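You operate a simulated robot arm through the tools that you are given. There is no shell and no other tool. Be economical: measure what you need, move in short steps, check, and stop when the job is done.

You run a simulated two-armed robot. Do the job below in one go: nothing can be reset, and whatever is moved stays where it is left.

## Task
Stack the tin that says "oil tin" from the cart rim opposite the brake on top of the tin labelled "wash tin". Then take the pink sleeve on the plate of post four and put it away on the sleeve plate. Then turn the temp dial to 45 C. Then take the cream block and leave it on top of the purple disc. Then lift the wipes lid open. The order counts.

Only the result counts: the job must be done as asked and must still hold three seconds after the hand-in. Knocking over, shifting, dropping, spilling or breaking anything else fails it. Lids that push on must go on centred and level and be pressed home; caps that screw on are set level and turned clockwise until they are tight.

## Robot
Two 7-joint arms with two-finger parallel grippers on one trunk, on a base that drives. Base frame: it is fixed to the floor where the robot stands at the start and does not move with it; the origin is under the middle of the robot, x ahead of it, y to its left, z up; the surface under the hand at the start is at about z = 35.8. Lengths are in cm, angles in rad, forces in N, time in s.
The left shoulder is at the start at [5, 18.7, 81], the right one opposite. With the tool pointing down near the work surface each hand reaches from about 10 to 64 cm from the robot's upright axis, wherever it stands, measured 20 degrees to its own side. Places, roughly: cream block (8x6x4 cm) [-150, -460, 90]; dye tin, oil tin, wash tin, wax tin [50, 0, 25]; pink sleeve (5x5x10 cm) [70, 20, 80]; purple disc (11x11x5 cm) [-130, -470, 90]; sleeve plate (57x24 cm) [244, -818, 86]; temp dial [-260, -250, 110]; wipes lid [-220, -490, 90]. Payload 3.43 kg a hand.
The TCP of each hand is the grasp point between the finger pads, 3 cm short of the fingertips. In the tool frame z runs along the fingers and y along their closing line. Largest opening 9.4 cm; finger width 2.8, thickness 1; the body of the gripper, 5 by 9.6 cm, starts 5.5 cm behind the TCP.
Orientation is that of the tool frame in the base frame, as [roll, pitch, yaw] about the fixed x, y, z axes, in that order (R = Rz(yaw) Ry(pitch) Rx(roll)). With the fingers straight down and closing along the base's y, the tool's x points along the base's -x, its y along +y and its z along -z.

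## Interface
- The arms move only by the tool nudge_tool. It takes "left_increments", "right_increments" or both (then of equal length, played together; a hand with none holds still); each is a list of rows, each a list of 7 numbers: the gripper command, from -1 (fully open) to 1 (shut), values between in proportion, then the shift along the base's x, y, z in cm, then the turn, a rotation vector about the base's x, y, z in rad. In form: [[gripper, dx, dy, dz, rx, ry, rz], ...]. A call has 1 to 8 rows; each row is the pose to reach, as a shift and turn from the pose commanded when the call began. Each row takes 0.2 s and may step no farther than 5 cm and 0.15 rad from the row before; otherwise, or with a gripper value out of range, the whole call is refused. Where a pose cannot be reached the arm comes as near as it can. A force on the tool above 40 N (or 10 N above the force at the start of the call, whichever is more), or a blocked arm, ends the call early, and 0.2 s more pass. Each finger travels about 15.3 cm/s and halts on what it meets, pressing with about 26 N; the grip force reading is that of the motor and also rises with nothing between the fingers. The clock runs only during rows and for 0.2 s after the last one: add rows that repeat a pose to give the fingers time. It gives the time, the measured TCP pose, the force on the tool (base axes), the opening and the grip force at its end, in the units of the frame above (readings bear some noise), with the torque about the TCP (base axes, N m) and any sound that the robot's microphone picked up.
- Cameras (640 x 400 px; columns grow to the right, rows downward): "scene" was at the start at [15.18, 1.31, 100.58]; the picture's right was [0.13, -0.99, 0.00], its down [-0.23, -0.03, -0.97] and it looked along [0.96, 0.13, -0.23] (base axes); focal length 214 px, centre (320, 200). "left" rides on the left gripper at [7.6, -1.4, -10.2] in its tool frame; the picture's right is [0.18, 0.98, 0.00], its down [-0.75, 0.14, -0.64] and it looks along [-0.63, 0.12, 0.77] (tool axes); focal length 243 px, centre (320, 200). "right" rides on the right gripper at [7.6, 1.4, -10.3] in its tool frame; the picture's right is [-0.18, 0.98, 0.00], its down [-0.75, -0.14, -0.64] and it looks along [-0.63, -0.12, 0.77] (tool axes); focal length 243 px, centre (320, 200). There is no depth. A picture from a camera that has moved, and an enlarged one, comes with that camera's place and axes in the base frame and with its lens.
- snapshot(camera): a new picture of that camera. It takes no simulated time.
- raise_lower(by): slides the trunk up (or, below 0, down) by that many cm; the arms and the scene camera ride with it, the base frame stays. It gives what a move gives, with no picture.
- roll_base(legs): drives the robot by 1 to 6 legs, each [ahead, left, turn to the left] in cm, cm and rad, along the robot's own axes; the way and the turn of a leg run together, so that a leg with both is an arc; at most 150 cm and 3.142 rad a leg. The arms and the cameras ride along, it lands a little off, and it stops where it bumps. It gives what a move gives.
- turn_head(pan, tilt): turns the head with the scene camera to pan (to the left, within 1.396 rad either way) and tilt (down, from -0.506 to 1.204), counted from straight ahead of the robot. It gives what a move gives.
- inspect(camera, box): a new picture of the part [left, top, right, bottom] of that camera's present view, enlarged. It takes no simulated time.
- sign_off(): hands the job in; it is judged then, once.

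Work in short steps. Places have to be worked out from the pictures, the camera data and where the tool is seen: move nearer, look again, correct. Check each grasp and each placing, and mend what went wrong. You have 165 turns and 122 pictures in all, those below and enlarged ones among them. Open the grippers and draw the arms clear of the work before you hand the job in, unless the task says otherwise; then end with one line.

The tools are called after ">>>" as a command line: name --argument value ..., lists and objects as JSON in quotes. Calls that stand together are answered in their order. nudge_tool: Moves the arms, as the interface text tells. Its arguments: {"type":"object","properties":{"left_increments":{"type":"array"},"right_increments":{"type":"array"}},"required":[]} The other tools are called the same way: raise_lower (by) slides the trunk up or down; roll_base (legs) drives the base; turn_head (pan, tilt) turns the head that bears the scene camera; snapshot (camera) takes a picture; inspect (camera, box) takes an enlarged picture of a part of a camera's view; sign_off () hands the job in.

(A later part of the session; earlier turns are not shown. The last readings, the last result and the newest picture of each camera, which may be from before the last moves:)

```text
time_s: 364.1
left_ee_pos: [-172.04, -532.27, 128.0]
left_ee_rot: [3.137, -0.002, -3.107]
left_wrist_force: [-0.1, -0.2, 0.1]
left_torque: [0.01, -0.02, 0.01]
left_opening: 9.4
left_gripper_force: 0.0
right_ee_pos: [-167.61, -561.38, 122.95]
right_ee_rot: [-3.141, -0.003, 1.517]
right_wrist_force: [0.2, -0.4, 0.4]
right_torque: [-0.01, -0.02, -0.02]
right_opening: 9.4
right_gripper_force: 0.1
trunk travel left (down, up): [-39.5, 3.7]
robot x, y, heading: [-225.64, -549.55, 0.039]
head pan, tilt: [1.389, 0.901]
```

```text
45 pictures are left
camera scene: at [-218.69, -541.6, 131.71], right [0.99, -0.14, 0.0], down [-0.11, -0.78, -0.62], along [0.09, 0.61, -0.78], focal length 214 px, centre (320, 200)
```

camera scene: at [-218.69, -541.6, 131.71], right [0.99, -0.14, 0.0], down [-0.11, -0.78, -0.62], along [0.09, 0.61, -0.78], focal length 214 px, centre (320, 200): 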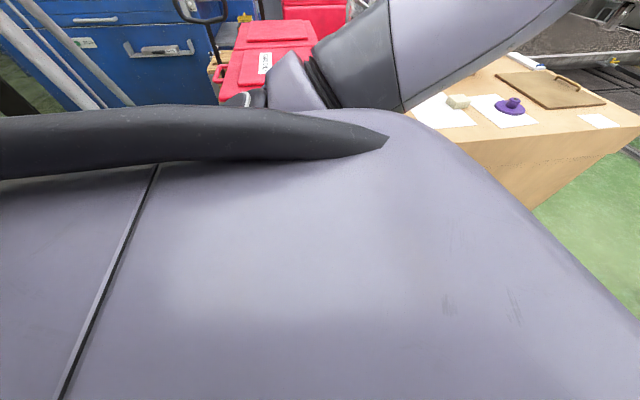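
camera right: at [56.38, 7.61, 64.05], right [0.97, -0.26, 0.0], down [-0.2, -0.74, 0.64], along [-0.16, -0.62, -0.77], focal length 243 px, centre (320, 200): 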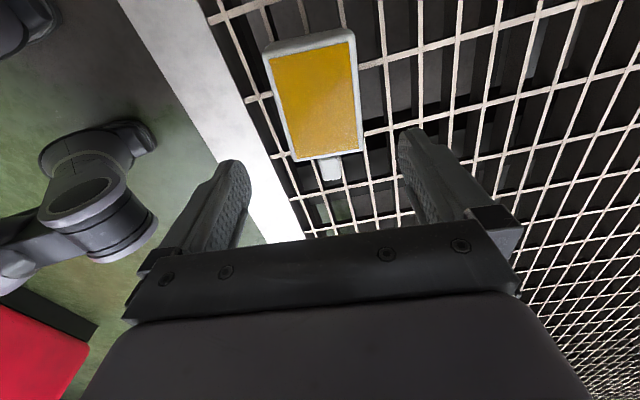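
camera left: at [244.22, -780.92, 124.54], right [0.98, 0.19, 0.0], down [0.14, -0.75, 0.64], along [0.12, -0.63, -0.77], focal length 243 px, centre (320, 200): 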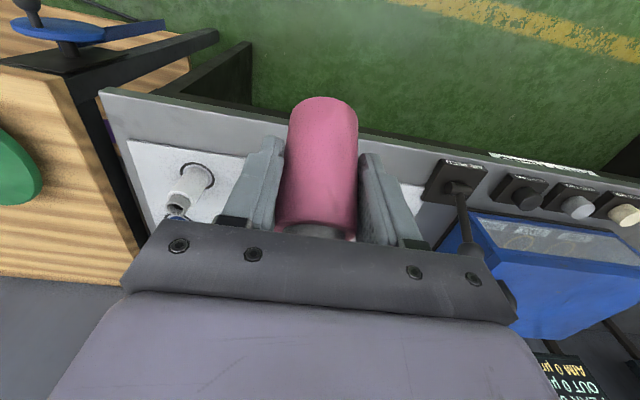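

Backing works. With the arms tucked I shift right 8 cm, straighten, and go forward.

>>> roll_base --legs '[[0, -8, 0], [0, 0, -0.04], [40, 0, 0]]'

```text
time_s: 367.9
left_ee_pos: [-131.04, -542.29, 128.04]
left_ee_rot: [3.136, 0.0, 3.138]
left_wrist_force: [-0.4, 0.8, 0.0]
left_torque: [0.03, 0.04, 0.01]
left_opening: 9.41
left_gripper_force: 0.0
right_ee_pos: [-127.78, -571.56, 122.84]
right_ee_rot: [3.141, -0.005, 1.479]
right_wrist_force: [0.0, 0.0, 0.0]
right_torque: [0.03, -0.03, -0.02]
right_opening: 9.4
right_gripper_force: 0.0
trunk travel left (down, up): [-39.5, 3.7]
robot x, y, heading: [-185.26, -557.26, -0.0]
head pan, tilt: [1.389, 0.901]
```

Free. Continue to the main aisle and north to y≈−150, then face −x.

>>> roll_base --legs '[[150, 0, 0], [20, 0, 0], [0, 0, 1.571], [150, 0, 0], [150, 0, 0], [105, 0, 0]]'

>>> turn_head --pan 1.3 --tilt 0.3

>>> snapshot --camera "scene"

```text
time_s: 399.4
left_ee_pos: [-35.89, -98.18, 128.08]
left_ee_rot: [3.137, 0.0, -1.561]
left_wrist_force: [-0.2, -0.8, -0.8]
left_torque: [0.0, 0.0, 0.01]
left_opening: 9.4
left_gripper_force: 0.2
right_ee_pos: [-6.77, -94.51, 122.84]
right_ee_rot: [3.141, -0.003, 3.06]
right_wrist_force: [-0.1, -0.5, -0.5]
right_torque: [0.0, 0.02, 0.03]
right_opening: 9.37
right_gripper_force: 0.0
trunk travel left (down, up): [-39.5, 3.7]
robot x, y, heading: [-20.37, -152.28, 1.578]
head pan, tilt: [1.389, 0.901]
```

```text
time_s: 400.4
left_ee_pos: [-36.05, -98.03, 127.91]
left_ee_rot: [3.136, 0.0, -1.563]
left_wrist_force: [0.7, -0.4, -0.4]
left_torque: [-0.01, 0.0, -0.02]
left_opening: 9.42
left_gripper_force: 0.2
right_ee_pos: [-6.81, -94.61, 122.88]
right_ee_rot: [3.138, -0.002, 3.06]
right_wrist_force: [-0.2, -0.4, -0.1]
right_torque: [0.03, -0.01, -0.02]
right_opening: 9.38
right_gripper_force: 0.1
trunk travel left (down, up): [-39.5, 3.7]
robot x, y, heading: [-20.13, -152.41, 1.582]
head pan, tilt: [1.3, 0.3]
```

```text
44 pictures are left
camera scene: at [-29.26, -143.91, 136.92], right [0.26, 0.97, 0.0], down [0.29, -0.08, -0.95], along [-0.92, 0.24, -0.3], focal length 214 px, centre (320, 200)
```

scene: 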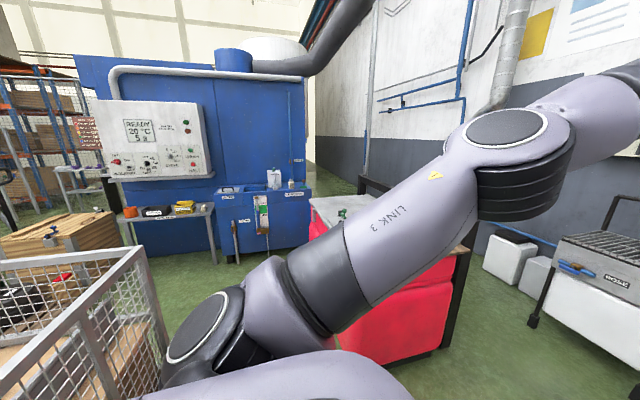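

The control panel with display (20 °C) is visible. Zoom in.

>>> inspect --camera "scene" --box '[80, 90, 240, 250]'

```text
2.50 times, centred on (160, 170) of scene
camera zoom: at [-29.26, -143.91, 136.92], right [0.26, 0.97, 0.0], down [0.29, -0.08, -0.95], along [-0.92, 0.24, -0.3], focal length 536 px, centre (720, 275)
```

zoom: 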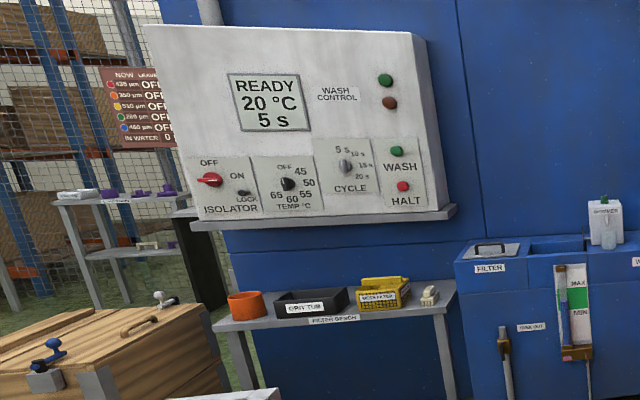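

The TEMP dial (pointer at OFF, 45 next clockwise) sits at about (−260,−247,110). I turn to face −x and drive 120 cm closer.

>>> roll_base --legs '[[0, 0, 1.56], [120, 0, 0]]'

>>> turn_head --pan 0.6 --tilt 0.5

>>> snapshot --camera "scene"

```text
time_s: 410.3
left_ee_pos: [-194.3, -168.96, 128.0]
left_ee_rot: [3.136, 0.0, 0.007]
left_wrist_force: [0.1, -0.5, -0.7]
left_torque: [0.03, 0.03, 0.01]
left_opening: 9.39
left_gripper_force: 0.0
right_ee_pos: [-197.98, -139.81, 122.82]
right_ee_rot: [3.14, -0.005, -1.654]
right_wrist_force: [0.4, 0.1, -0.2]
right_torque: [-0.04, 0.0, 0.01]
right_opening: 9.39
right_gripper_force: 0.0
trunk travel left (down, up): [-39.5, 3.7]
robot x, y, heading: [-140.01, -153.13, -3.134]
head pan, tilt: [1.3, 0.3]
```

```text
time_s: 411.4
left_ee_pos: [-194.42, -168.91, 127.95]
left_ee_rot: [3.138, -0.001, 0.006]
left_wrist_force: [0.2, 0.5, -0.6]
left_torque: [-0.01, 0.0, -0.03]
left_opening: 9.38
left_gripper_force: 0.1
right_ee_pos: [-197.92, -139.73, 122.86]
right_ee_rot: [3.141, -0.003, -1.654]
right_wrist_force: [-0.8, 0.6, 0.5]
right_torque: [-0.02, 0.03, 0.03]
right_opening: 9.39
right_gripper_force: 0.0
trunk travel left (down, up): [-39.5, 3.7]
robot x, y, heading: [-140.2, -153.1, -3.136]
head pan, tilt: [0.6, 0.499]
```

```text
42 pictures are left
camera scene: at [-153.45, -158.53, 135.1], right [-0.57, 0.82, 0.0], down [0.39, 0.27, -0.88], along [-0.72, -0.5, -0.48], focal length 214 px, centre (320, 200)
```

scene: 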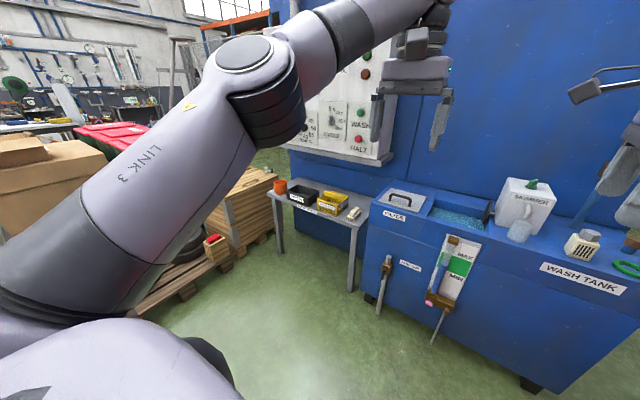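

The floor is free in front of the panel. I drive to about (−187,−230) facing −x.

>>> roll_base --legs '[[0, 77, 0], [45, 0, 0]]'

>>> turn_head --pan 0.1 --tilt 0.3

>>> snapshot --camera "scene"

```text
time_s: 414.1
left_ee_pos: [-194.3, -184.6, 128.06]
left_ee_rot: [3.137, 0.001, 0.01]
left_wrist_force: [0.0, 0.3, 0.1]
left_torque: [-0.03, -0.02, 0.02]
left_opening: 9.39
left_gripper_force: 0.1
right_ee_pos: [-197.76, -155.31, 122.95]
right_ee_rot: [3.141, -0.005, -1.648]
right_wrist_force: [0.7, 0.3, 0.4]
right_torque: [-0.01, 0.02, 0.02]
right_opening: 9.4
right_gripper_force: 0.2
trunk travel left (down, up): [-39.5, 3.7]
robot x, y, heading: [-139.91, -168.63, -3.126]
head pan, tilt: [0.6, 0.499]
stopped in leg 1: the robot was blocked; the commanded pose is now the measured one
```

```text
time_s: 415.0
left_ee_pos: [-194.26, -184.72, 128.15]
left_ee_rot: [3.139, 0.0, 0.011]
left_wrist_force: [-0.1, -0.7, 0.4]
left_torque: [-0.01, -0.01, 0.02]
left_opening: 9.4
left_gripper_force: 0.2
right_ee_pos: [-197.74, -155.46, 122.93]
right_ee_rot: [3.138, -0.001, -1.65]
right_wrist_force: [0.2, 0.2, 0.3]
right_torque: [0.01, 0.01, 0.02]
right_opening: 9.44
right_gripper_force: 0.1
trunk travel left (down, up): [-39.5, 3.7]
robot x, y, heading: [-140.02, -168.6, -3.133]
head pan, tilt: [0.099, 0.3]
```

```text
41 pictures are left
camera scene: at [-155.15, -169.95, 136.93], right [-0.11, 0.99, 0.0], down [0.29, 0.03, -0.96], along [-0.95, -0.11, -0.3], focal length 214 px, centre (320, 200)
```

scene: 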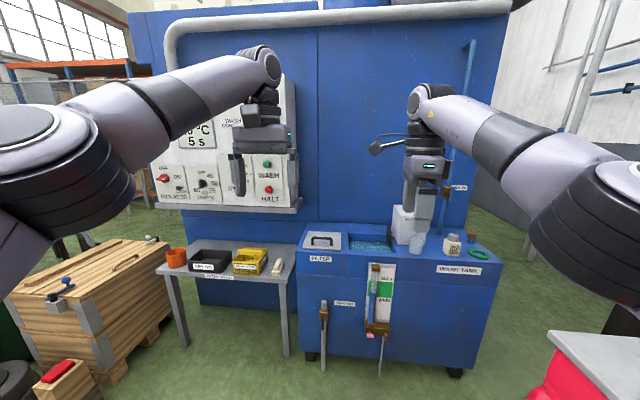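

The cage blocks the direct strafe. I retract both hands a bit, drive forward past the cage, then strafe left.

>>> nudge_tool --left_increments '[[-1, 4, 0, 0, 0, 0, 0], [-1, 8, 0, 0, 0, 0, 0], [-1, 12, 0, 0, 0, 0, 0], [-1, 16, 0, 0, 0, 0, 0]]' --right_increments '[[-1, 4, 0, 0, 0, 0, 0], [-1, 8, 0, 0, 0, 0, 0], [-1, 12, 0, 0, 0, 0, 0], [-1, 16, 0, 0, 0, 0, 0]]'

>>> roll_base --legs '[[0, -4, 0], [53, 0, 0], [0, 64, -0.01]]'

>>> snapshot --camera "scene"

```text
time_s: 416.0
left_ee_pos: [-177.99, -184.69, 127.95]
left_ee_rot: [3.139, 0.002, 0.012]
left_wrist_force: [1.3, 0.0, -0.3]
left_torque: [0.01, 0.02, 0.0]
left_opening: 9.39
left_gripper_force: 0.0
right_ee_pos: [-181.6, -155.47, 122.92]
right_ee_rot: [3.14, -0.002, -1.65]
right_wrist_force: [0.4, 0.4, 0.0]
right_torque: [-0.01, 0.03, 0.02]
right_opening: 9.38
right_gripper_force: 0.1
trunk travel left (down, up): [-39.5, 3.7]
robot x, y, heading: [-140.22, -168.98, -3.132]
head pan, tilt: [0.099, 0.3]
```

```text
time_s: 425.4
left_ee_pos: [-231.06, -244.99, 128.04]
left_ee_rot: [3.138, 0.001, 0.002]
left_wrist_force: [0.1, 0.1, 0.9]
left_torque: [0.0, -0.01, -0.02]
left_opening: 9.39
left_gripper_force: 0.0
right_ee_pos: [-234.38, -215.73, 122.87]
right_ee_rot: [3.141, -0.001, -1.656]
right_wrist_force: [-0.1, 0.9, 0.6]
right_torque: [-0.06, -0.03, 0.01]
right_opening: 9.42
right_gripper_force: 0.1
trunk travel left (down, up): [-39.5, 3.7]
robot x, y, heading: [-193.11, -229.47, -3.14]
head pan, tilt: [0.099, 0.3]
```

```text
40 pictures are left
camera scene: at [-207.92, -230.38, 136.93], right [-0.1, 0.99, 0.0], down [0.29, 0.03, -0.96], along [-0.95, -0.1, -0.3], focal length 214 px, centre (320, 200)
```

scene: 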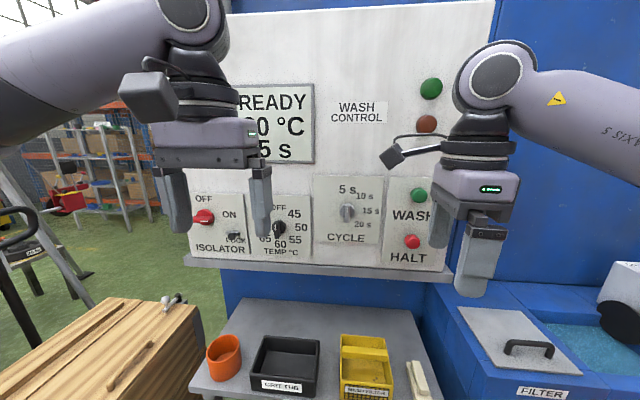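

Dial about (−258,−246,112). Zoom on it.

>>> inspect --camera "scene" --box '[240, 190, 320, 270]'

```text
5.00 times, centred on (280, 230) of scene
camera zoom: at [-207.92, -230.38, 136.93], right [-0.1, 0.99, 0.0], down [0.29, 0.03, -0.96], along [-0.95, -0.1, -0.3], focal length 1072 px, centre (520, 50)
```

zoom: 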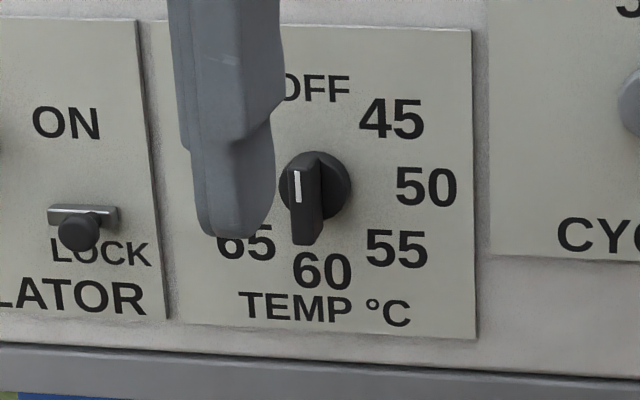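

The pointer is up at OFF; 45 is 45° clockwise. I rotate the left hand to point horizontally at the panel.

>>> nudge_tool --left_increments '[[-1, -0.5, 0, 0, 0, 0.15, 0], [-1, -1, 0, -1, 0, 0.3, 0], [-1, -1.5, 0, -2, 0, 0.45, 0], [-1, -2, 0, -3, 0, 0.6, 0], [-1, -2.5, 0, -4, 0, 0.75, 0], [-1, -3, 0, -5, 0, 0.9, 0], [-1, -3.5, 0, -6, 0, 1.05, 0], [-1, -4, 0, -7, 0, 1.2, 0]]'

>>> nudge_tool --left_increments '[[-1, -0.5, 0, -2, 0, 0.13, 0], [-1, -1, 0, -4, 0, 0.26, 0], [-1, -1, -0.5, -6, 0, 0.371, 0], [-1, -1, -1, -8, 0, 0.371, 0]]'

>>> snapshot --camera "left"

>>> inspect --camera "scene" --box '[160, 130, 360, 290]'

```text
time_s: 427.2
left_ee_pos: [-235.04, -245.04, 120.98]
left_ee_rot: [-3.136, 1.202, 0.011]
left_wrist_force: [0.4, 0.6, -1.1]
left_torque: [-0.01, 0.0, 0.01]
left_opening: 9.41
left_gripper_force: 0.1
right_ee_pos: [-234.43, -215.9, 122.85]
right_ee_rot: [3.141, -0.003, -1.657]
right_wrist_force: [-0.1, 0.7, 0.0]
right_torque: [0.01, 0.0, 0.02]
right_opening: 9.42
right_gripper_force: 0.1
trunk travel left (down, up): [-39.5, 3.7]
robot x, y, heading: [-193.03, -229.5, -3.143]
head pan, tilt: [0.099, 0.3]
```

```text
time_s: 428.2
left_ee_pos: [-236.14, -245.73, 113.03]
left_ee_rot: [-1.03, 1.569, 2.115]
left_wrist_force: [-0.3, 0.6, 0.4]
left_torque: [0.04, -0.01, -0.01]
left_opening: 9.41
left_gripper_force: 0.1
left hand out of reach, approached as far as the arm can: row 2, 3, 4
right_ee_pos: [-234.41, -215.8, 122.96]
right_ee_rot: [3.14, -0.001, -1.657]
right_wrist_force: [1.0, -0.8, 0.0]
right_torque: [0.01, 0.03, 0.02]
right_opening: 9.43
right_gripper_force: 0.1
trunk travel left (down, up): [-39.5, 3.7]
robot x, y, heading: [-193.25, -229.19, -3.137]
head pan, tilt: [0.099, 0.3]
```

```text
38 pictures are left
camera left: at [-226.04, -244.32, 105.3], right [0.0, -0.98, -0.19], down [0.64, -0.14, 0.75], along [-0.77, -0.12, 0.63], focal length 243 px, centre (320, 200)
```

left: 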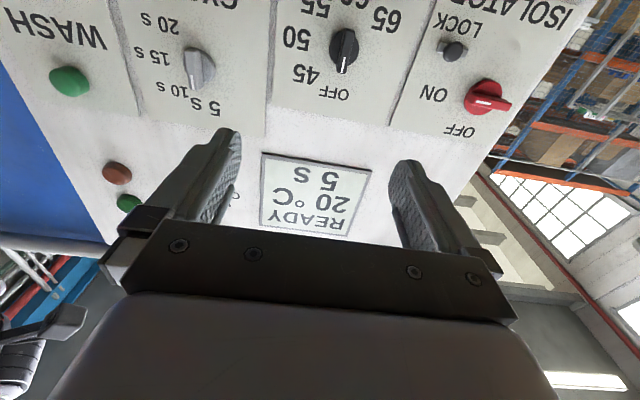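

```text
2.50 times, centred on (260, 210) of scene
camera zoom: at [-207.92, -230.38, 136.94], right [-0.1, 0.99, 0.0], down [0.29, 0.03, -0.96], along [-0.95, -0.1, -0.3], focal length 536 px, centre (470, 175)
```

zoom: 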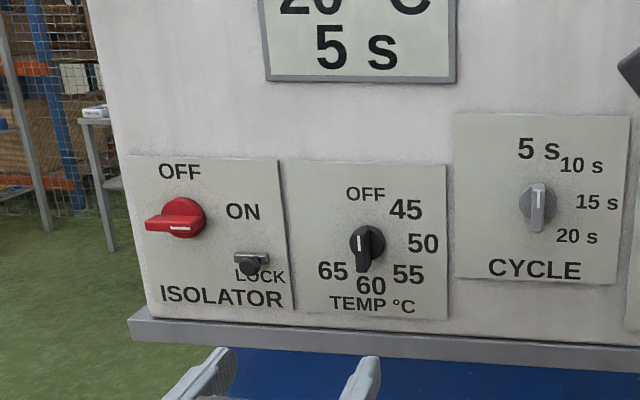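

Triangulated dial centre: (−265.5, −248.65, 110.1). Align and approach with a half-open gripper.

>>> nudge_tool --left_increments '[[-0.5, -3, -1.5, -1.5, 0, 0, 0], [-0.1, -6, -2.9, -2.9, 0, 0, 0], [-0.1, -10, -2.9, -2.9, 0, 0, 0], [-0.1, -14, -2.9, -2.9, 0, 0, 0], [-0.1, -18, -2.9, -2.9, 0, 0, 0], [-0.1, -18, -2.9, -2.9, 0, 0, 0]]'

>>> inspect --camera "scene" --box '[210, 170, 330, 260]'

>>> snapshot --camera "left"

```text
time_s: 429.6
left_ee_pos: [-254.28, -248.74, 109.92]
left_ee_rot: [-1.425, 1.567, 1.716]
left_wrist_force: [0.2, -0.1, -1.6]
left_torque: [-0.01, 0.0, -0.05]
left_opening: 5.17
left_gripper_force: 0.2
right_ee_pos: [-234.47, -215.8, 123.01]
right_ee_rot: [3.141, -0.001, -1.657]
right_wrist_force: [1.1, 0.6, 0.0]
right_torque: [0.01, -0.02, -0.01]
right_opening: 9.4
right_gripper_force: 0.0
trunk travel left (down, up): [-39.5, 3.7]
robot x, y, heading: [-192.91, -229.41, -3.135]
head pan, tilt: [0.099, 0.3]
```

```text
4.44 times, centred on (270, 215) of scene
camera zoom: at [-207.9, -230.39, 136.94], right [-0.1, 0.99, 0.0], down [0.29, 0.03, -0.96], along [-0.95, -0.1, -0.3], focal length 953 px, centre (542, 133)
```

zoom: 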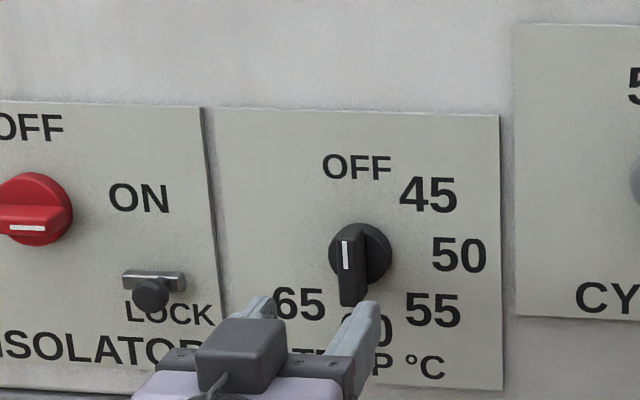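

```text
35 pictures are left
camera left: at [-244.13, -247.33, 102.44], right [0.0, -0.98, -0.19], down [0.64, -0.14, 0.75], along [-0.77, -0.12, 0.63], focal length 243 px, centre (320, 200)
```

left: 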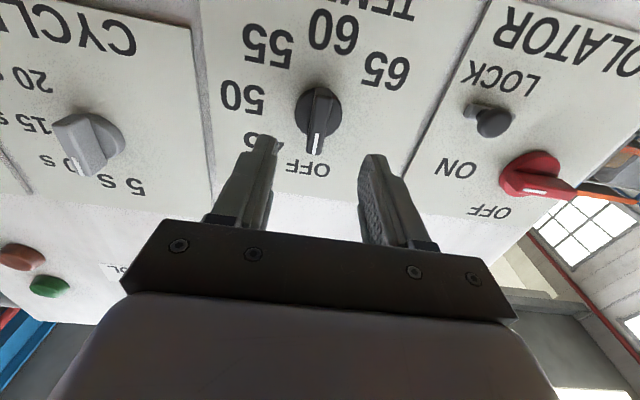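

Aligned within a few mm. Advance in small steps watching force.

>>> nudge_tool --left_increments '[[-0.1, -2, 0, -0.2, 0, 0, 0], [-0.1, -4, 0, -0.3, 0, 0, 0], [-0.1, -5.5, 0, -0.3, 0, 0, 0], [-0.1, -6.3, 0, -0.3, 0, 0, 0]]'

>>> snapshot --camera "left"

```text
time_s: 430.6
left_ee_pos: [-260.62, -248.71, 109.71]
left_ee_rot: [-0.964, 1.569, 2.177]
left_wrist_force: [0.6, 0.2, -0.4]
left_torque: [-0.01, 0.0, -0.02]
left_opening: 5.14
left_gripper_force: 0.1
right_ee_pos: [-234.35, -215.73, 122.77]
right_ee_rot: [3.141, -0.002, -1.656]
right_wrist_force: [-0.1, -0.6, -0.2]
right_torque: [0.01, -0.02, 0.0]
right_opening: 9.41
right_gripper_force: 0.1
trunk travel left (down, up): [-39.5, 3.7]
robot x, y, heading: [-192.92, -229.76, -3.134]
head pan, tilt: [0.099, 0.3]
```

```text
34 pictures are left
camera left: at [-250.43, -247.26, 102.17], right [0.0, -0.98, -0.19], down [0.64, -0.14, 0.75], along [-0.77, -0.12, 0.63], focal length 243 px, centre (320, 200)
```

left: 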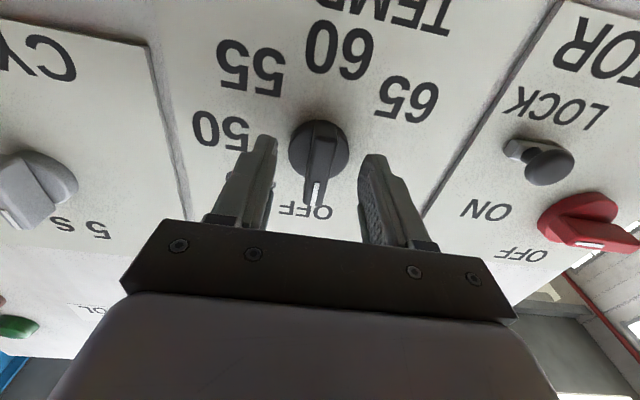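

Centred on the knob. Advance 0.6 cm, correct z +0.3, and close.

>>> nudge_tool --left_increments '[[-0.1, -0.6, 0.05, 0.3, 0, 0, 0], [0.4, -0.6, 0.05, 0.3, 0, 0, 0], [0.8, -0.6, 0.05, 0.3, 0, 0, 0], [1, -0.6, 0.05, 0.3, 0, 0, 0], [1, -0.6, 0.05, 0.3, 0, 0, 0]]'

>>> snapshot --camera "left"

```text
time_s: 431.8
left_ee_pos: [-261.33, -248.73, 109.99]
left_ee_rot: [-1.198, 1.567, 1.949]
left_wrist_force: [-1.0, -2.3, 1.1]
left_torque: [-0.14, -0.19, -0.33]
left_opening: 1.35
left_gripper_force: 45.4
right_ee_pos: [-234.39, -215.83, 122.99]
right_ee_rot: [3.141, -0.002, -1.656]
right_wrist_force: [0.5, -0.4, 0.3]
right_torque: [0.01, -0.01, -0.05]
right_opening: 9.4
right_gripper_force: 0.1
trunk travel left (down, up): [-39.5, 3.7]
robot x, y, heading: [-192.9, -229.38, -3.136]
head pan, tilt: [0.099, 0.3]
```

```text
33 pictures are left
camera left: at [-251.01, -247.25, 102.48], right [0.0, -0.98, -0.19], down [0.64, -0.14, 0.75], along [-0.77, -0.12, 0.63], focal length 243 px, centre (320, 200)
```

left: 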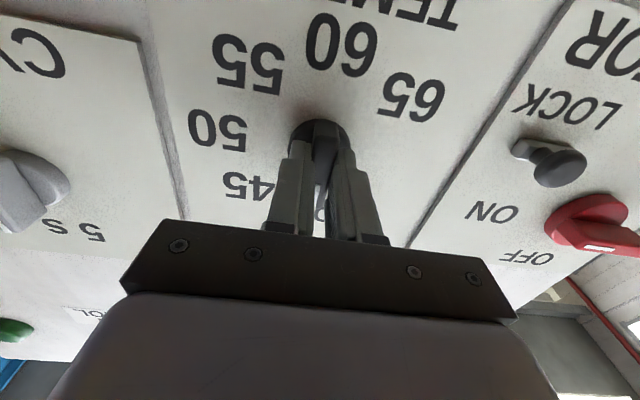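

Gripped the knob bar. Turn 0.785 rad clockwise (about −x).

>>> nudge_tool --left_increments '[[1, 0, 0, 0, -0.14, 0, 0], [1, 0, 0, 0, -0.28, 0, 0], [1, 0, 0, 0, -0.42, 0, 0], [1, 0, 0, 0, -0.56, 0, 0], [1, 0, 0, 0, -0.7, 0, 0], [1, 0, 0, 0, -0.8, 0, 0], [1, 0, 0, 0, -0.8, 0, 0]]'

>>> inspect --camera "scene" --box '[200, 100, 360, 260]'

```text
time_s: 433.4
left_ee_pos: [-261.22, -248.86, 110.09]
left_ee_rot: [1.565, 0.775, -1.572]
left_wrist_force: [-1.8, -8.3, 3.3]
left_torque: [0.03, 0.38, -0.86]
left_opening: 1.36
left_gripper_force: 44.6
right_ee_pos: [-234.46, -215.91, 122.92]
right_ee_rot: [3.14, -0.003, -1.657]
right_wrist_force: [-0.6, -0.3, -1.3]
right_torque: [-0.03, -0.01, 0.02]
right_opening: 9.42
right_gripper_force: 0.1
trunk travel left (down, up): [-39.5, 3.7]
robot x, y, heading: [-192.68, -229.45, -3.142]
head pan, tilt: [0.099, 0.3]
```

```text
2.50 times, centred on (280, 180) of scene
camera zoom: at [-207.92, -230.49, 136.94], right [-0.1, 0.99, 0.0], down [0.29, 0.03, -0.96], along [-0.95, -0.1, -0.3], focal length 536 px, centre (420, 250)
```

zoom: 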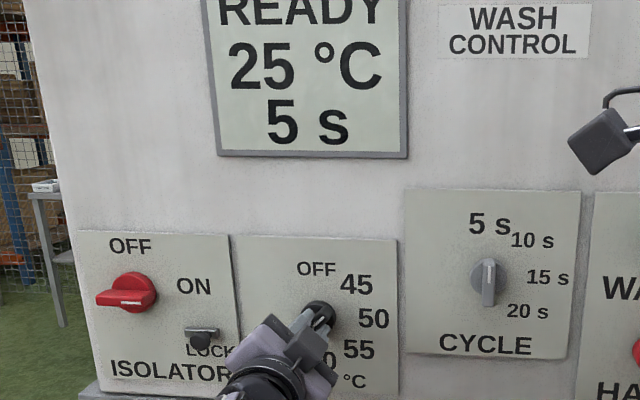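

The display rises (25 °C, heating). Release and back off to read the pointer.

>>> nudge_tool --left_increments '[[0.5, 0, 0, 0, 0, 0, 0], [0, 0, 0, 0, 0, 0, 0], [-0.1, 0, 0, 0, 0, 0, 0], [-0.1, 3, 0, 0, 0, 0, 0], [-0.1, 7, 0, 0, 0, 0, 0], [-0.1, 11, 0, -2, 0, 0, 0], [-0.1, 14, 0, -5, 0, 0, 0]]'

>>> inspect --camera "scene" --box '[220, 130, 340, 250]'

```text
time_s: 435.0
left_ee_pos: [-247.33, -248.76, 105.09]
left_ee_rot: [1.565, 0.773, -1.572]
left_wrist_force: [-0.1, 0.7, -0.5]
left_torque: [0.0, 0.02, -0.01]
left_opening: 5.18
left_gripper_force: 0.1
right_ee_pos: [-234.37, -215.83, 122.99]
right_ee_rot: [3.14, -0.001, -1.656]
right_wrist_force: [-0.7, -0.4, -0.2]
right_torque: [-0.02, 0.03, 0.01]
right_opening: 9.43
right_gripper_force: 0.0
trunk travel left (down, up): [-39.5, 3.7]
robot x, y, heading: [-192.86, -229.53, -3.137]
head pan, tilt: [0.099, 0.3]
```

```text
3.33 times, centred on (280, 190) of scene
camera zoom: at [-207.89, -230.37, 136.94], right [-0.1, 0.99, 0.0], down [0.29, 0.03, -0.96], along [-0.95, -0.1, -0.3], focal length 715 px, centre (453, 233)
```

zoom: 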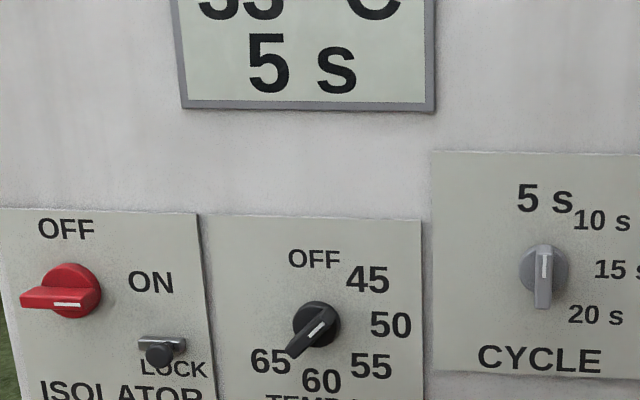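

Pointer is on 45 and the temperature is climbing. Now I unwind the left hand back to pointing down.

>>> nudge_tool --left_increments '[[-0.5, 1, 0, 1, 0.14, 0, 0], [-1, 2, 0, 2, 0.28, 0, 0], [-1, 3, 0, 3, 0.42, 0, 0], [-1, 4, 0, 4, 0.56, 0, 0], [-1, 5, 0, 6, 0.7, 0, 0], [-1, 6, 0, 8, 0.8, 0, 0], [-1, 6, 0, 11, 0.8, 0, 0], [-1, 6, 0, 14, 0.8, 0, 0]]'

>>> nudge_tool --left_increments '[[-1, 0.5, 0, 1, 0, -0.15, 0], [-1, 1, 0, 2, 0, -0.3, 0], [-1, 1.5, 0, 3, 0, -0.45, 0], [-1, 2, 0, 4, 0, -0.6, 0], [-1, 2.5, 0, 5, 0, -0.75, 0], [-1, 3, 0, 6, 0, -0.9, 0], [-1, 3.5, 0, 7, 0, -1.05, 0], [-1, 4, 0, 8, 0, -1.2, 0]]'

>>> nudge_tool --left_increments '[[-1, 1, 0, 0, 0, -0.15, 0], [-1, 3, 0, 0, 0, -0.3, 0], [-1, 5, 0, 0, 0, -0.371, 0], [-1, 5, 0, 0, 0, -0.371, 0]]'

>>> inspect --camera "scene" --box '[200, 60, 360, 260]'

```text
time_s: 436.8
left_ee_pos: [-241.2, -248.7, 119.12]
left_ee_rot: [-1.409, 1.566, 1.733]
left_wrist_force: [0.1, 0.4, -0.8]
left_torque: [0.01, -0.01, -0.01]
left_opening: 9.4
left_gripper_force: 0.0
right_ee_pos: [-234.47, -215.76, 122.71]
right_ee_rot: [3.139, -0.002, -1.657]
right_wrist_force: [-0.5, 0.1, -0.7]
right_torque: [0.04, -0.02, -0.02]
right_opening: 9.4
right_gripper_force: 0.1
trunk travel left (down, up): [-39.5, 3.7]
robot x, y, heading: [-192.7, -229.46, -3.141]
head pan, tilt: [0.099, 0.3]
```

```text
time_s: 438.6
left_ee_pos: [-248.29, -256.88, 130.79]
left_ee_rot: [3.141, 0.37, 0.026]
left_wrist_force: [0.2, 0.1, -0.6]
left_torque: [-0.01, 0.06, 0.0]
left_opening: 9.4
left_gripper_force: 0.1
left hand out of reach, approached as far as the arm can: row 4, 5, 6, 7, 8
right_ee_pos: [-234.01, -215.86, 123.15]
right_ee_rot: [3.136, -0.001, -1.657]
right_wrist_force: [0.5, -0.3, 1.3]
right_torque: [0.05, 0.06, -0.01]
right_opening: 9.38
right_gripper_force: 0.0
trunk travel left (down, up): [-39.5, 3.7]
robot x, y, heading: [-192.68, -229.37, -3.137]
head pan, tilt: [0.099, 0.3]
```

```text
time_s: 439.6
left_ee_pos: [-243.62, -255.69, 131.03]
left_ee_rot: [3.141, -0.004, 0.009]
left_wrist_force: [1.0, -0.4, 0.2]
left_torque: [-0.01, 0.0, 0.01]
left_opening: 9.41
left_gripper_force: 0.1
right_ee_pos: [-234.43, -215.78, 122.92]
right_ee_rot: [-3.141, -0.001, -1.656]
right_wrist_force: [0.9, 0.7, 0.0]
right_torque: [0.0, 0.02, -0.01]
right_opening: 9.39
right_gripper_force: 0.1
trunk travel left (down, up): [-39.5, 3.7]
robot x, y, heading: [-193.0, -229.5, -3.137]
head pan, tilt: [0.099, 0.3]
```

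```text
2.00 times, centred on (280, 160) of scene
camera zoom: at [-207.94, -230.35, 136.93], right [-0.1, 0.99, 0.0], down [0.29, 0.03, -0.96], along [-0.95, -0.1, -0.3], focal length 429 px, centre (400, 280)
```

zoom: 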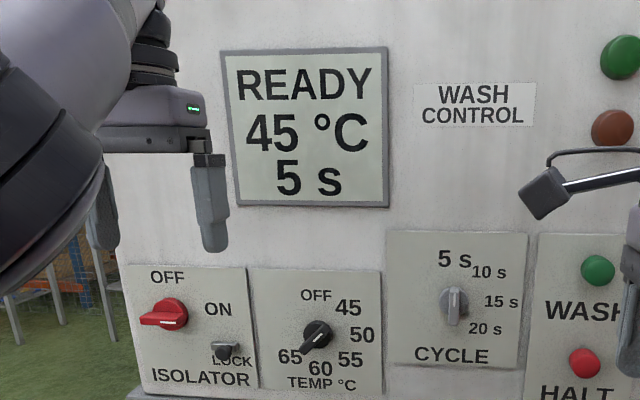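

Temperature shows 45 °C: done. Retract the left hand and drive to the carton: back to the main aisle facing +y, reverse south, then strafe left in front of the carton.

>>> nudge_tool --left_increments '[[-1, 4, 1, 0, 0, 0, 0], [-1, 8, 2, 0, 0, 0, 0], [-1, 12, 4, 0, 0, 0, 0], [-1, 14, 6, 0, 0, 0, 0]]'

>>> roll_base --legs '[[0, -77, 0], [-150, 0, 0], [-22, 0, 0], [0, 0, -1.571]]'

>>> roll_base --legs '[[-150, 0, 0], [-150, 0, 0], [-92, 0, 0], [0, 100, 0]]'

>>> turn_head --pan 0.3 --tilt 0.6

>>> snapshot --camera "scene"

```text
time_s: 440.6
left_ee_pos: [-233.16, -255.62, 132.33]
left_ee_rot: [-3.073, -0.02, 0.023]
left_wrist_force: [-1.2, -0.3, 0.4]
left_torque: [-0.01, 0.01, 0.0]
left_opening: 9.4
left_gripper_force: 0.0
left hand out of reach, approached as far as the arm can: row 3, 4
right_ee_pos: [-234.54, -215.75, 122.92]
right_ee_rot: [-3.141, -0.004, -1.656]
right_wrist_force: [-0.4, 0.0, -0.6]
right_torque: [0.0, 0.0, 0.01]
right_opening: 9.41
right_gripper_force: 0.0
trunk travel left (down, up): [-39.5, 3.7]
robot x, y, heading: [-192.86, -229.08, -3.14]
head pan, tilt: [0.099, 0.3]
```

```text
time_s: 459.8
left_ee_pos: [-47.48, -112.26, 132.29]
left_ee_rot: [-3.102, -0.016, -1.557]
left_wrist_force: [0.3, 0.2, 0.6]
left_torque: [0.03, 0.01, 0.03]
left_opening: 9.4
left_gripper_force: 0.1
right_ee_pos: [-8.36, -111.08, 122.87]
right_ee_rot: [3.14, -0.001, 3.053]
right_wrist_force: [-0.4, -0.7, 0.8]
right_torque: [-0.01, -0.02, 0.05]
right_opening: 9.4
right_gripper_force: 0.0
trunk travel left (down, up): [-39.5, 3.7]
robot x, y, heading: [-22.14, -152.68, 1.573]
head pan, tilt: [0.099, 0.3]
```

```text
time_s: 487.3
left_ee_pos: [-147.53, -502.23, 132.06]
left_ee_rot: [-3.098, -0.023, -1.564]
left_wrist_force: [0.7, -0.2, 0.3]
left_torque: [-0.01, 0.0, -0.02]
left_opening: 9.42
left_gripper_force: 0.2
right_ee_pos: [-108.18, -501.47, 122.87]
right_ee_rot: [3.139, -0.002, 3.046]
right_wrist_force: [-0.4, 0.1, 0.6]
right_torque: [0.02, 0.02, 0.01]
right_opening: 9.38
right_gripper_force: 0.0
trunk travel left (down, up): [-39.5, 3.7]
robot x, y, heading: [-122.48, -542.95, 1.564]
head pan, tilt: [0.099, 0.3]
```

```text
time_s: 488.1
left_ee_pos: [-147.45, -502.07, 132.03]
left_ee_rot: [-3.095, -0.028, -1.565]
left_wrist_force: [-0.7, -0.8, 0.8]
left_torque: [-0.02, 0.01, 0.0]
left_opening: 9.41
left_gripper_force: 0.1
right_ee_pos: [-108.19, -501.37, 122.98]
right_ee_rot: [3.139, -0.001, 3.044]
right_wrist_force: [-0.4, 1.1, 0.2]
right_torque: [-0.02, 0.02, 0.01]
right_opening: 9.41
right_gripper_force: 0.1
trunk travel left (down, up): [-39.5, 3.7]
robot x, y, heading: [-122.44, -542.98, 1.561]
head pan, tilt: [0.3, 0.6]
```

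```text
29 pictures are left
camera scene: at [-125.31, -528.24, 138.53], right [0.94, 0.34, 0.0], down [0.04, -0.12, -0.99], along [-0.34, 0.93, -0.13], focal length 214 px, centre (320, 200)
```

scene: 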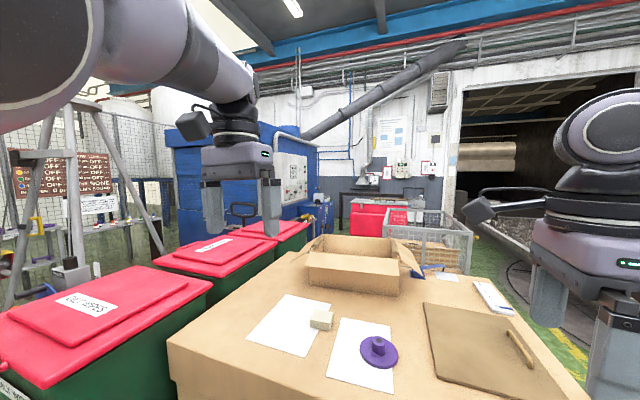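

The cream block and purple disc lie on the carton in reach. Zoom for detail.

>>> inspect --camera "scene" --box '[270, 280, 430, 400]'

```text
3.33 times, centred on (350, 340) of scene
camera zoom: at [-125.31, -528.24, 138.53], right [0.94, 0.34, 0.0], down [0.04, -0.12, -0.99], along [-0.34, 0.93, -0.13], focal length 715 px, centre (220, -267)
```

zoom: 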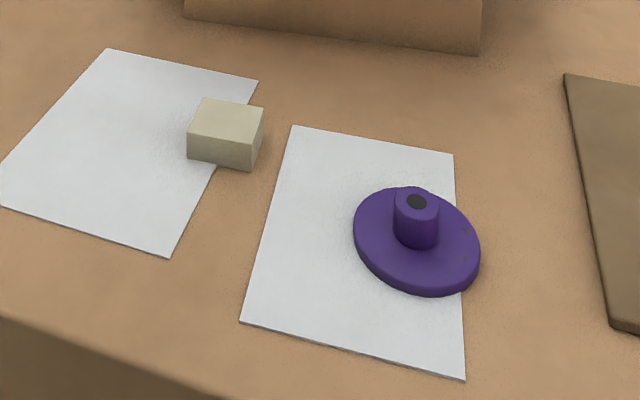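

The disc is a flange with a Ø4 cm stub; the block must sit centred on the stub. I move 14 cm closer, and bring the left hand over the block.

>>> roll_base --legs '[[14, 0, 0.008]]'

>>> nudge_tool --left_increments '[[-1, 0, 3, -3, -0.04, 0, 0], [-1, 0, 6, -6, -0.04, 0, 0], [-1, 0, 8, -9, -0.04, 0, 0], [-1, 0, 10, -12, -0.04, 0, 0], [-1, 0, 11, -15, -0.04, 0, 0], [-1, 0, 11, -18, -0.04, 0, 0]]'

>>> snapshot --camera "left"

```text
time_s: 489.4
left_ee_pos: [-147.94, -488.41, 131.86]
left_ee_rot: [-3.093, -0.031, -1.557]
left_wrist_force: [0.1, 0.0, -0.4]
left_torque: [0.0, 0.0, 0.01]
left_opening: 9.38
left_gripper_force: 0.0
right_ee_pos: [-108.52, -487.32, 122.92]
right_ee_rot: [-3.141, -0.003, 3.054]
right_wrist_force: [-0.3, -0.8, -0.9]
right_torque: [-0.02, -0.03, 0.03]
right_opening: 9.4
right_gripper_force: 0.0
trunk travel left (down, up): [-39.5, 3.7]
robot x, y, heading: [-122.6, -528.88, 1.572]
head pan, tilt: [0.3, 0.6]
```

```text
time_s: 491.1
left_ee_pos: [-150.8, -477.39, 113.95]
left_ee_rot: [-3.036, -0.066, -1.495]
left_wrist_force: [0.0, 0.4, 0.0]
left_torque: [-0.01, 0.03, 0.02]
left_opening: 9.4
left_gripper_force: 0.1
right_ee_pos: [-108.47, -487.46, 123.03]
right_ee_rot: [3.139, -0.001, 3.055]
right_wrist_force: [-0.4, 0.0, -0.3]
right_torque: [0.03, 0.0, -0.01]
right_opening: 9.37
right_gripper_force: 0.1
trunk travel left (down, up): [-39.5, 3.7]
robot x, y, heading: [-122.68, -528.66, 1.577]
head pan, tilt: [0.3, 0.6]
stopped in row 6 (left hand): the arm was blocked; the commanded pose is now the measured one
```

```text
27 pictures are left
camera left: at [-149.84, -484.37, 124.91], right [-0.96, -0.27, -0.09], down [-0.27, 0.78, 0.57], along [-0.08, 0.57, -0.82], focal length 243 px, centre (320, 200)
```

left: 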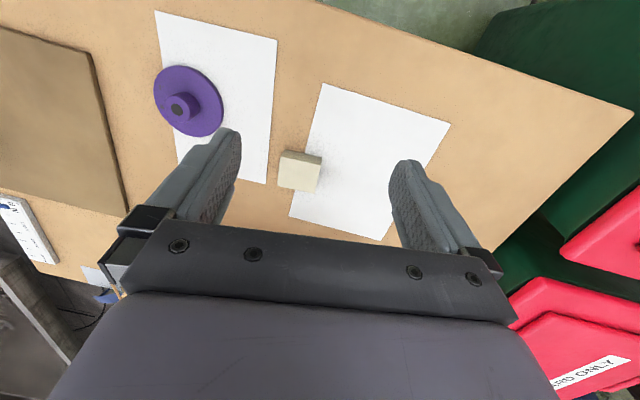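

Block top ≈ (−148.3,−464.4,89), yaw ≈ +0.17; stub top ≈ (−129,−469.3,90). The left upper arm seems to press on the head; I turn the head away first, then level the hand.

>>> turn_head --pan -0.5 --tilt 0.3

>>> nudge_tool --left_increments '[[-1, 0.3, 2, 0, 0.02, 0.04, 0.03], [-1, 0.6, 4, 0, 0.04, 0.08, 0.06], [-1, 1, 6.5, 0, 0.058, 0.11, 0.1], [-1, 1, 6.5, 0, 0.058, 0.11, 0.1]]'

>>> turn_head --pan -0.1 --tilt 0.6

>>> snapshot --camera "scene"

```text
time_s: 492.2
left_ee_pos: [-150.71, -477.51, 114.04]
left_ee_rot: [-3.037, -0.066, -1.492]
left_wrist_force: [-1.2, -0.4, -0.3]
left_torque: [-0.03, 0.03, -0.01]
left_opening: 9.39
left_gripper_force: 0.1
right_ee_pos: [-108.43, -487.43, 122.96]
right_ee_rot: [3.139, -0.001, 3.056]
right_wrist_force: [-1.4, -0.1, -0.2]
right_torque: [-0.01, -0.02, 0.0]
right_opening: 9.42
right_gripper_force: 0.0
trunk travel left (down, up): [-39.5, 3.7]
robot x, y, heading: [-122.11, -528.99, 1.572]
head pan, tilt: [-0.499, 0.3]
```

```text
time_s: 493.2
left_ee_pos: [-149.37, -471.1, 113.91]
left_ee_rot: [3.141, 0.004, -1.395]
left_wrist_force: [0.5, -0.7, 0.1]
left_torque: [-0.03, 0.01, 0.0]
left_opening: 9.41
left_gripper_force: 0.1
right_ee_pos: [-108.53, -487.45, 122.99]
right_ee_rot: [3.139, -0.002, 3.055]
right_wrist_force: [0.5, -0.1, 0.3]
right_torque: [-0.03, -0.02, -0.02]
right_opening: 9.38
right_gripper_force: 0.0
trunk travel left (down, up): [-39.5, 3.7]
robot x, y, heading: [-122.08, -529.28, 1.577]
head pan, tilt: [-0.499, 0.3]
```

```text
time_s: 494.1
left_ee_pos: [-149.49, -470.97, 114.02]
left_ee_rot: [3.141, 0.006, -1.395]
left_wrist_force: [0.1, 0.0, 0.3]
left_torque: [0.02, -0.01, 0.02]
left_opening: 9.41
left_gripper_force: 0.1
right_ee_pos: [-108.55, -487.42, 122.92]
right_ee_rot: [3.141, -0.001, 3.056]
right_wrist_force: [-0.1, 0.1, -0.1]
right_torque: [-0.01, 0.06, 0.01]
right_opening: 9.39
right_gripper_force: 0.1
trunk travel left (down, up): [-39.5, 3.7]
robot x, y, heading: [-122.18, -528.93, 1.575]
head pan, tilt: [-0.099, 0.6]
```

```text
26 pictures are left
camera scene: at [-121.34, -514.2, 134.19], right [1.0, -0.1, 0.0], down [-0.06, -0.56, -0.83], along [0.08, 0.82, -0.56], focal length 214 px, centre (320, 200)
```

scene: 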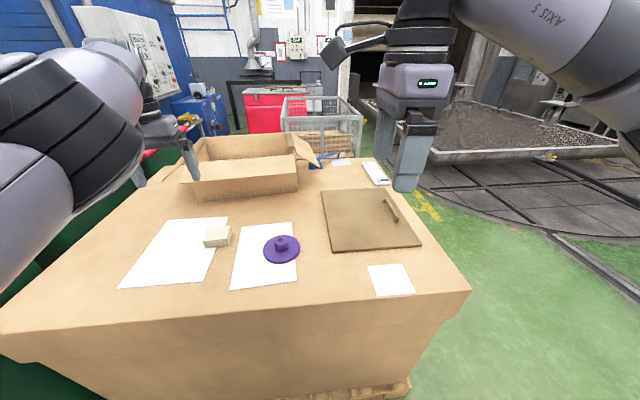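

Agreed positions: block (−148.1,−464.4), stub (−128.9,−469.2). Move over the block and descend to z 93, then check.

>>> nudge_tool --left_increments '[[-1, 0.6, 3.3, -3, 0, 0, 0], [-1, 1.3, 6.6, -6, 0, 0, 0], [-1, 1.3, 6.6, -10, 0, 0, 0], [-1, 1.3, 6.6, -14, 0, 0, 0], [-1, 1.3, 6.6, -18, 0, 0, 0], [-1, 1.3, 6.6, -20.5, 0, 0, 0]]'

>>> snapshot --camera "left"

```text
time_s: 495.4
left_ee_pos: [-148.2, -465.38, 94.33]
left_ee_rot: [-3.142, 0.003, -1.392]
left_wrist_force: [-0.7, 0.0, -0.7]
left_torque: [0.0, -0.03, 0.02]
left_opening: 9.41
left_gripper_force: 0.0
left hand out of reach, approached as far as the arm can: row 2, 3, 4, 5, 6
right_ee_pos: [-108.53, -487.47, 122.89]
right_ee_rot: [3.14, -0.002, 3.057]
right_wrist_force: [-0.4, -0.2, -0.2]
right_torque: [0.02, -0.01, -0.01]
right_opening: 9.4
right_gripper_force: 0.1
trunk travel left (down, up): [-39.5, 3.7]
robot x, y, heading: [-122.26, -528.97, 1.577]
head pan, tilt: [-0.099, 0.6]
```

```text
25 pictures are left
camera left: at [-145.4, -472.75, 104.52], right [-0.93, -0.35, 0.0], down [-0.27, 0.71, 0.65], along [-0.23, 0.6, -0.76], focal length 243 px, centre (320, 200)
```

left: 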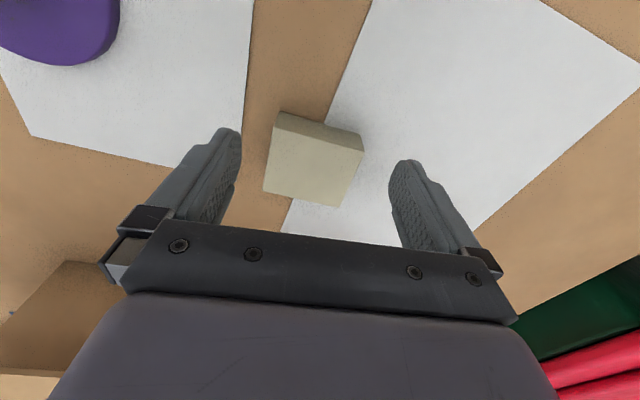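

Block centre is (−148.5,−462.9), yaw≈0.1; the arm is at its reach. I tilt the hand forward 0.25 rad to gain reach and shift over the centre.

>>> nudge_tool --left_increments '[[-1, 0, 0.5, 0, 0.08, 0, -0.04], [-1, -0.2, 1.2, 0, 0.16, 0, -0.08], [-1, -0.3, 2, 0, 0.25, 0, -0.08], [-1, -0.3, 2.4, 0, 0.3, 0, -0.08], [-1, -0.3, 2.4, 0, 0.3, 0, -0.08]]'

>>> snapshot --camera "left"

```text
time_s: 496.6
left_ee_pos: [-148.41, -463.03, 94.32]
left_ee_rot: [-3.1, 0.303, -1.467]
left_wrist_force: [0.2, 0.1, -0.4]
left_torque: [-0.02, 0.01, -0.05]
left_opening: 9.4
left_gripper_force: 0.0
right_ee_pos: [-108.42, -487.38, 122.94]
right_ee_rot: [3.139, -0.002, 3.056]
right_wrist_force: [-0.1, 0.2, -0.2]
right_torque: [-0.01, -0.01, -0.01]
right_opening: 9.41
right_gripper_force: 0.1
trunk travel left (down, up): [-39.5, 3.7]
robot x, y, heading: [-122.37, -528.91, 1.572]
head pan, tilt: [-0.099, 0.6]
```

```text
24 pictures are left
camera left: at [-146.34, -473.22, 101.94], right [-0.96, -0.26, -0.09], down [-0.22, 0.51, 0.83], along [-0.17, 0.82, -0.55], focal length 243 px, centre (320, 200)
```

left: 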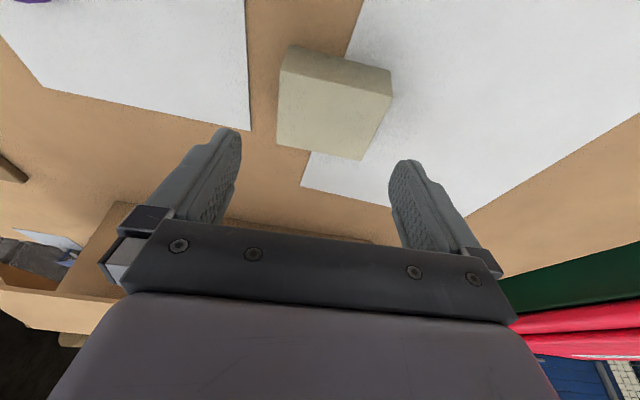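

Centred. Descend to z≈88.9.

>>> nudge_tool --left_increments '[[-1, 0, 0, -2, 0, 0, 0], [-1, 0, 0, -4, 0, 0, 0], [-1, 0, 0, -5, 0, 0, 0], [-1, 0, 0, -5.4, 0, 0, 0]]'

```text
time_s: 497.6
left_ee_pos: [-148.32, -462.92, 88.87]
left_ee_rot: [-3.1, 0.305, -1.467]
left_wrist_force: [-0.5, -0.5, 0.0]
left_torque: [0.0, 0.0, 0.03]
left_opening: 9.38
left_gripper_force: 0.1
right_ee_pos: [-108.53, -487.45, 122.86]
right_ee_rot: [3.14, -0.002, 3.055]
right_wrist_force: [0.3, 0.3, 0.0]
right_torque: [0.02, -0.01, 0.02]
right_opening: 9.38
right_gripper_force: 0.0
trunk travel left (down, up): [-39.5, 3.7]
robot x, y, heading: [-122.54, -528.69, 1.573]
head pan, tilt: [-0.099, 0.6]
```

No contact. Close and lift gently.

>>> nudge_tool --left_increments '[[-0.4, 0, 0, 0, 0, 0, 0], [0.2, 0, 0, 0, 0, 0, 0], [1, 0, 0, 0, 0, 0, 0], [1, 0, 0, 0, 0, 0, 0], [1, 0, 0, 0.5, 0, 0, 0], [1, 0, 0, 1.2, 0, 0, 0], [1, 0, 0, 2.2, 0, 0, 0], [1, 0, 0, 4, 0, 0, 0]]'

>>> snapshot --camera "left"

```text
time_s: 499.4
left_ee_pos: [-148.45, -463.1, 92.98]
left_ee_rot: [-3.099, 0.305, -1.469]
left_wrist_force: [-0.1, 0.2, -0.6]
left_torque: [-0.01, -0.01, -0.01]
left_opening: 6.91
left_gripper_force: 26.5
right_ee_pos: [-108.51, -487.37, 122.85]
right_ee_rot: [3.139, -0.002, 3.056]
right_wrist_force: [0.0, 0.2, 0.1]
right_torque: [0.0, 0.0, 0.01]
right_opening: 9.39
right_gripper_force: 0.0
trunk travel left (down, up): [-39.5, 3.7]
robot x, y, heading: [-122.2, -528.82, 1.577]
head pan, tilt: [-0.099, 0.6]
```

```text
23 pictures are left
camera left: at [-146.35, -473.22, 100.56], right [-0.96, -0.26, -0.09], down [-0.22, 0.51, 0.83], along [-0.17, 0.82, -0.55], focal length 243 px, centre (320, 200)
```

left: 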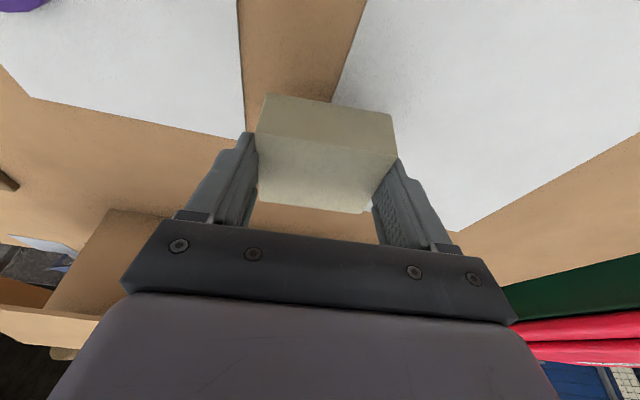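

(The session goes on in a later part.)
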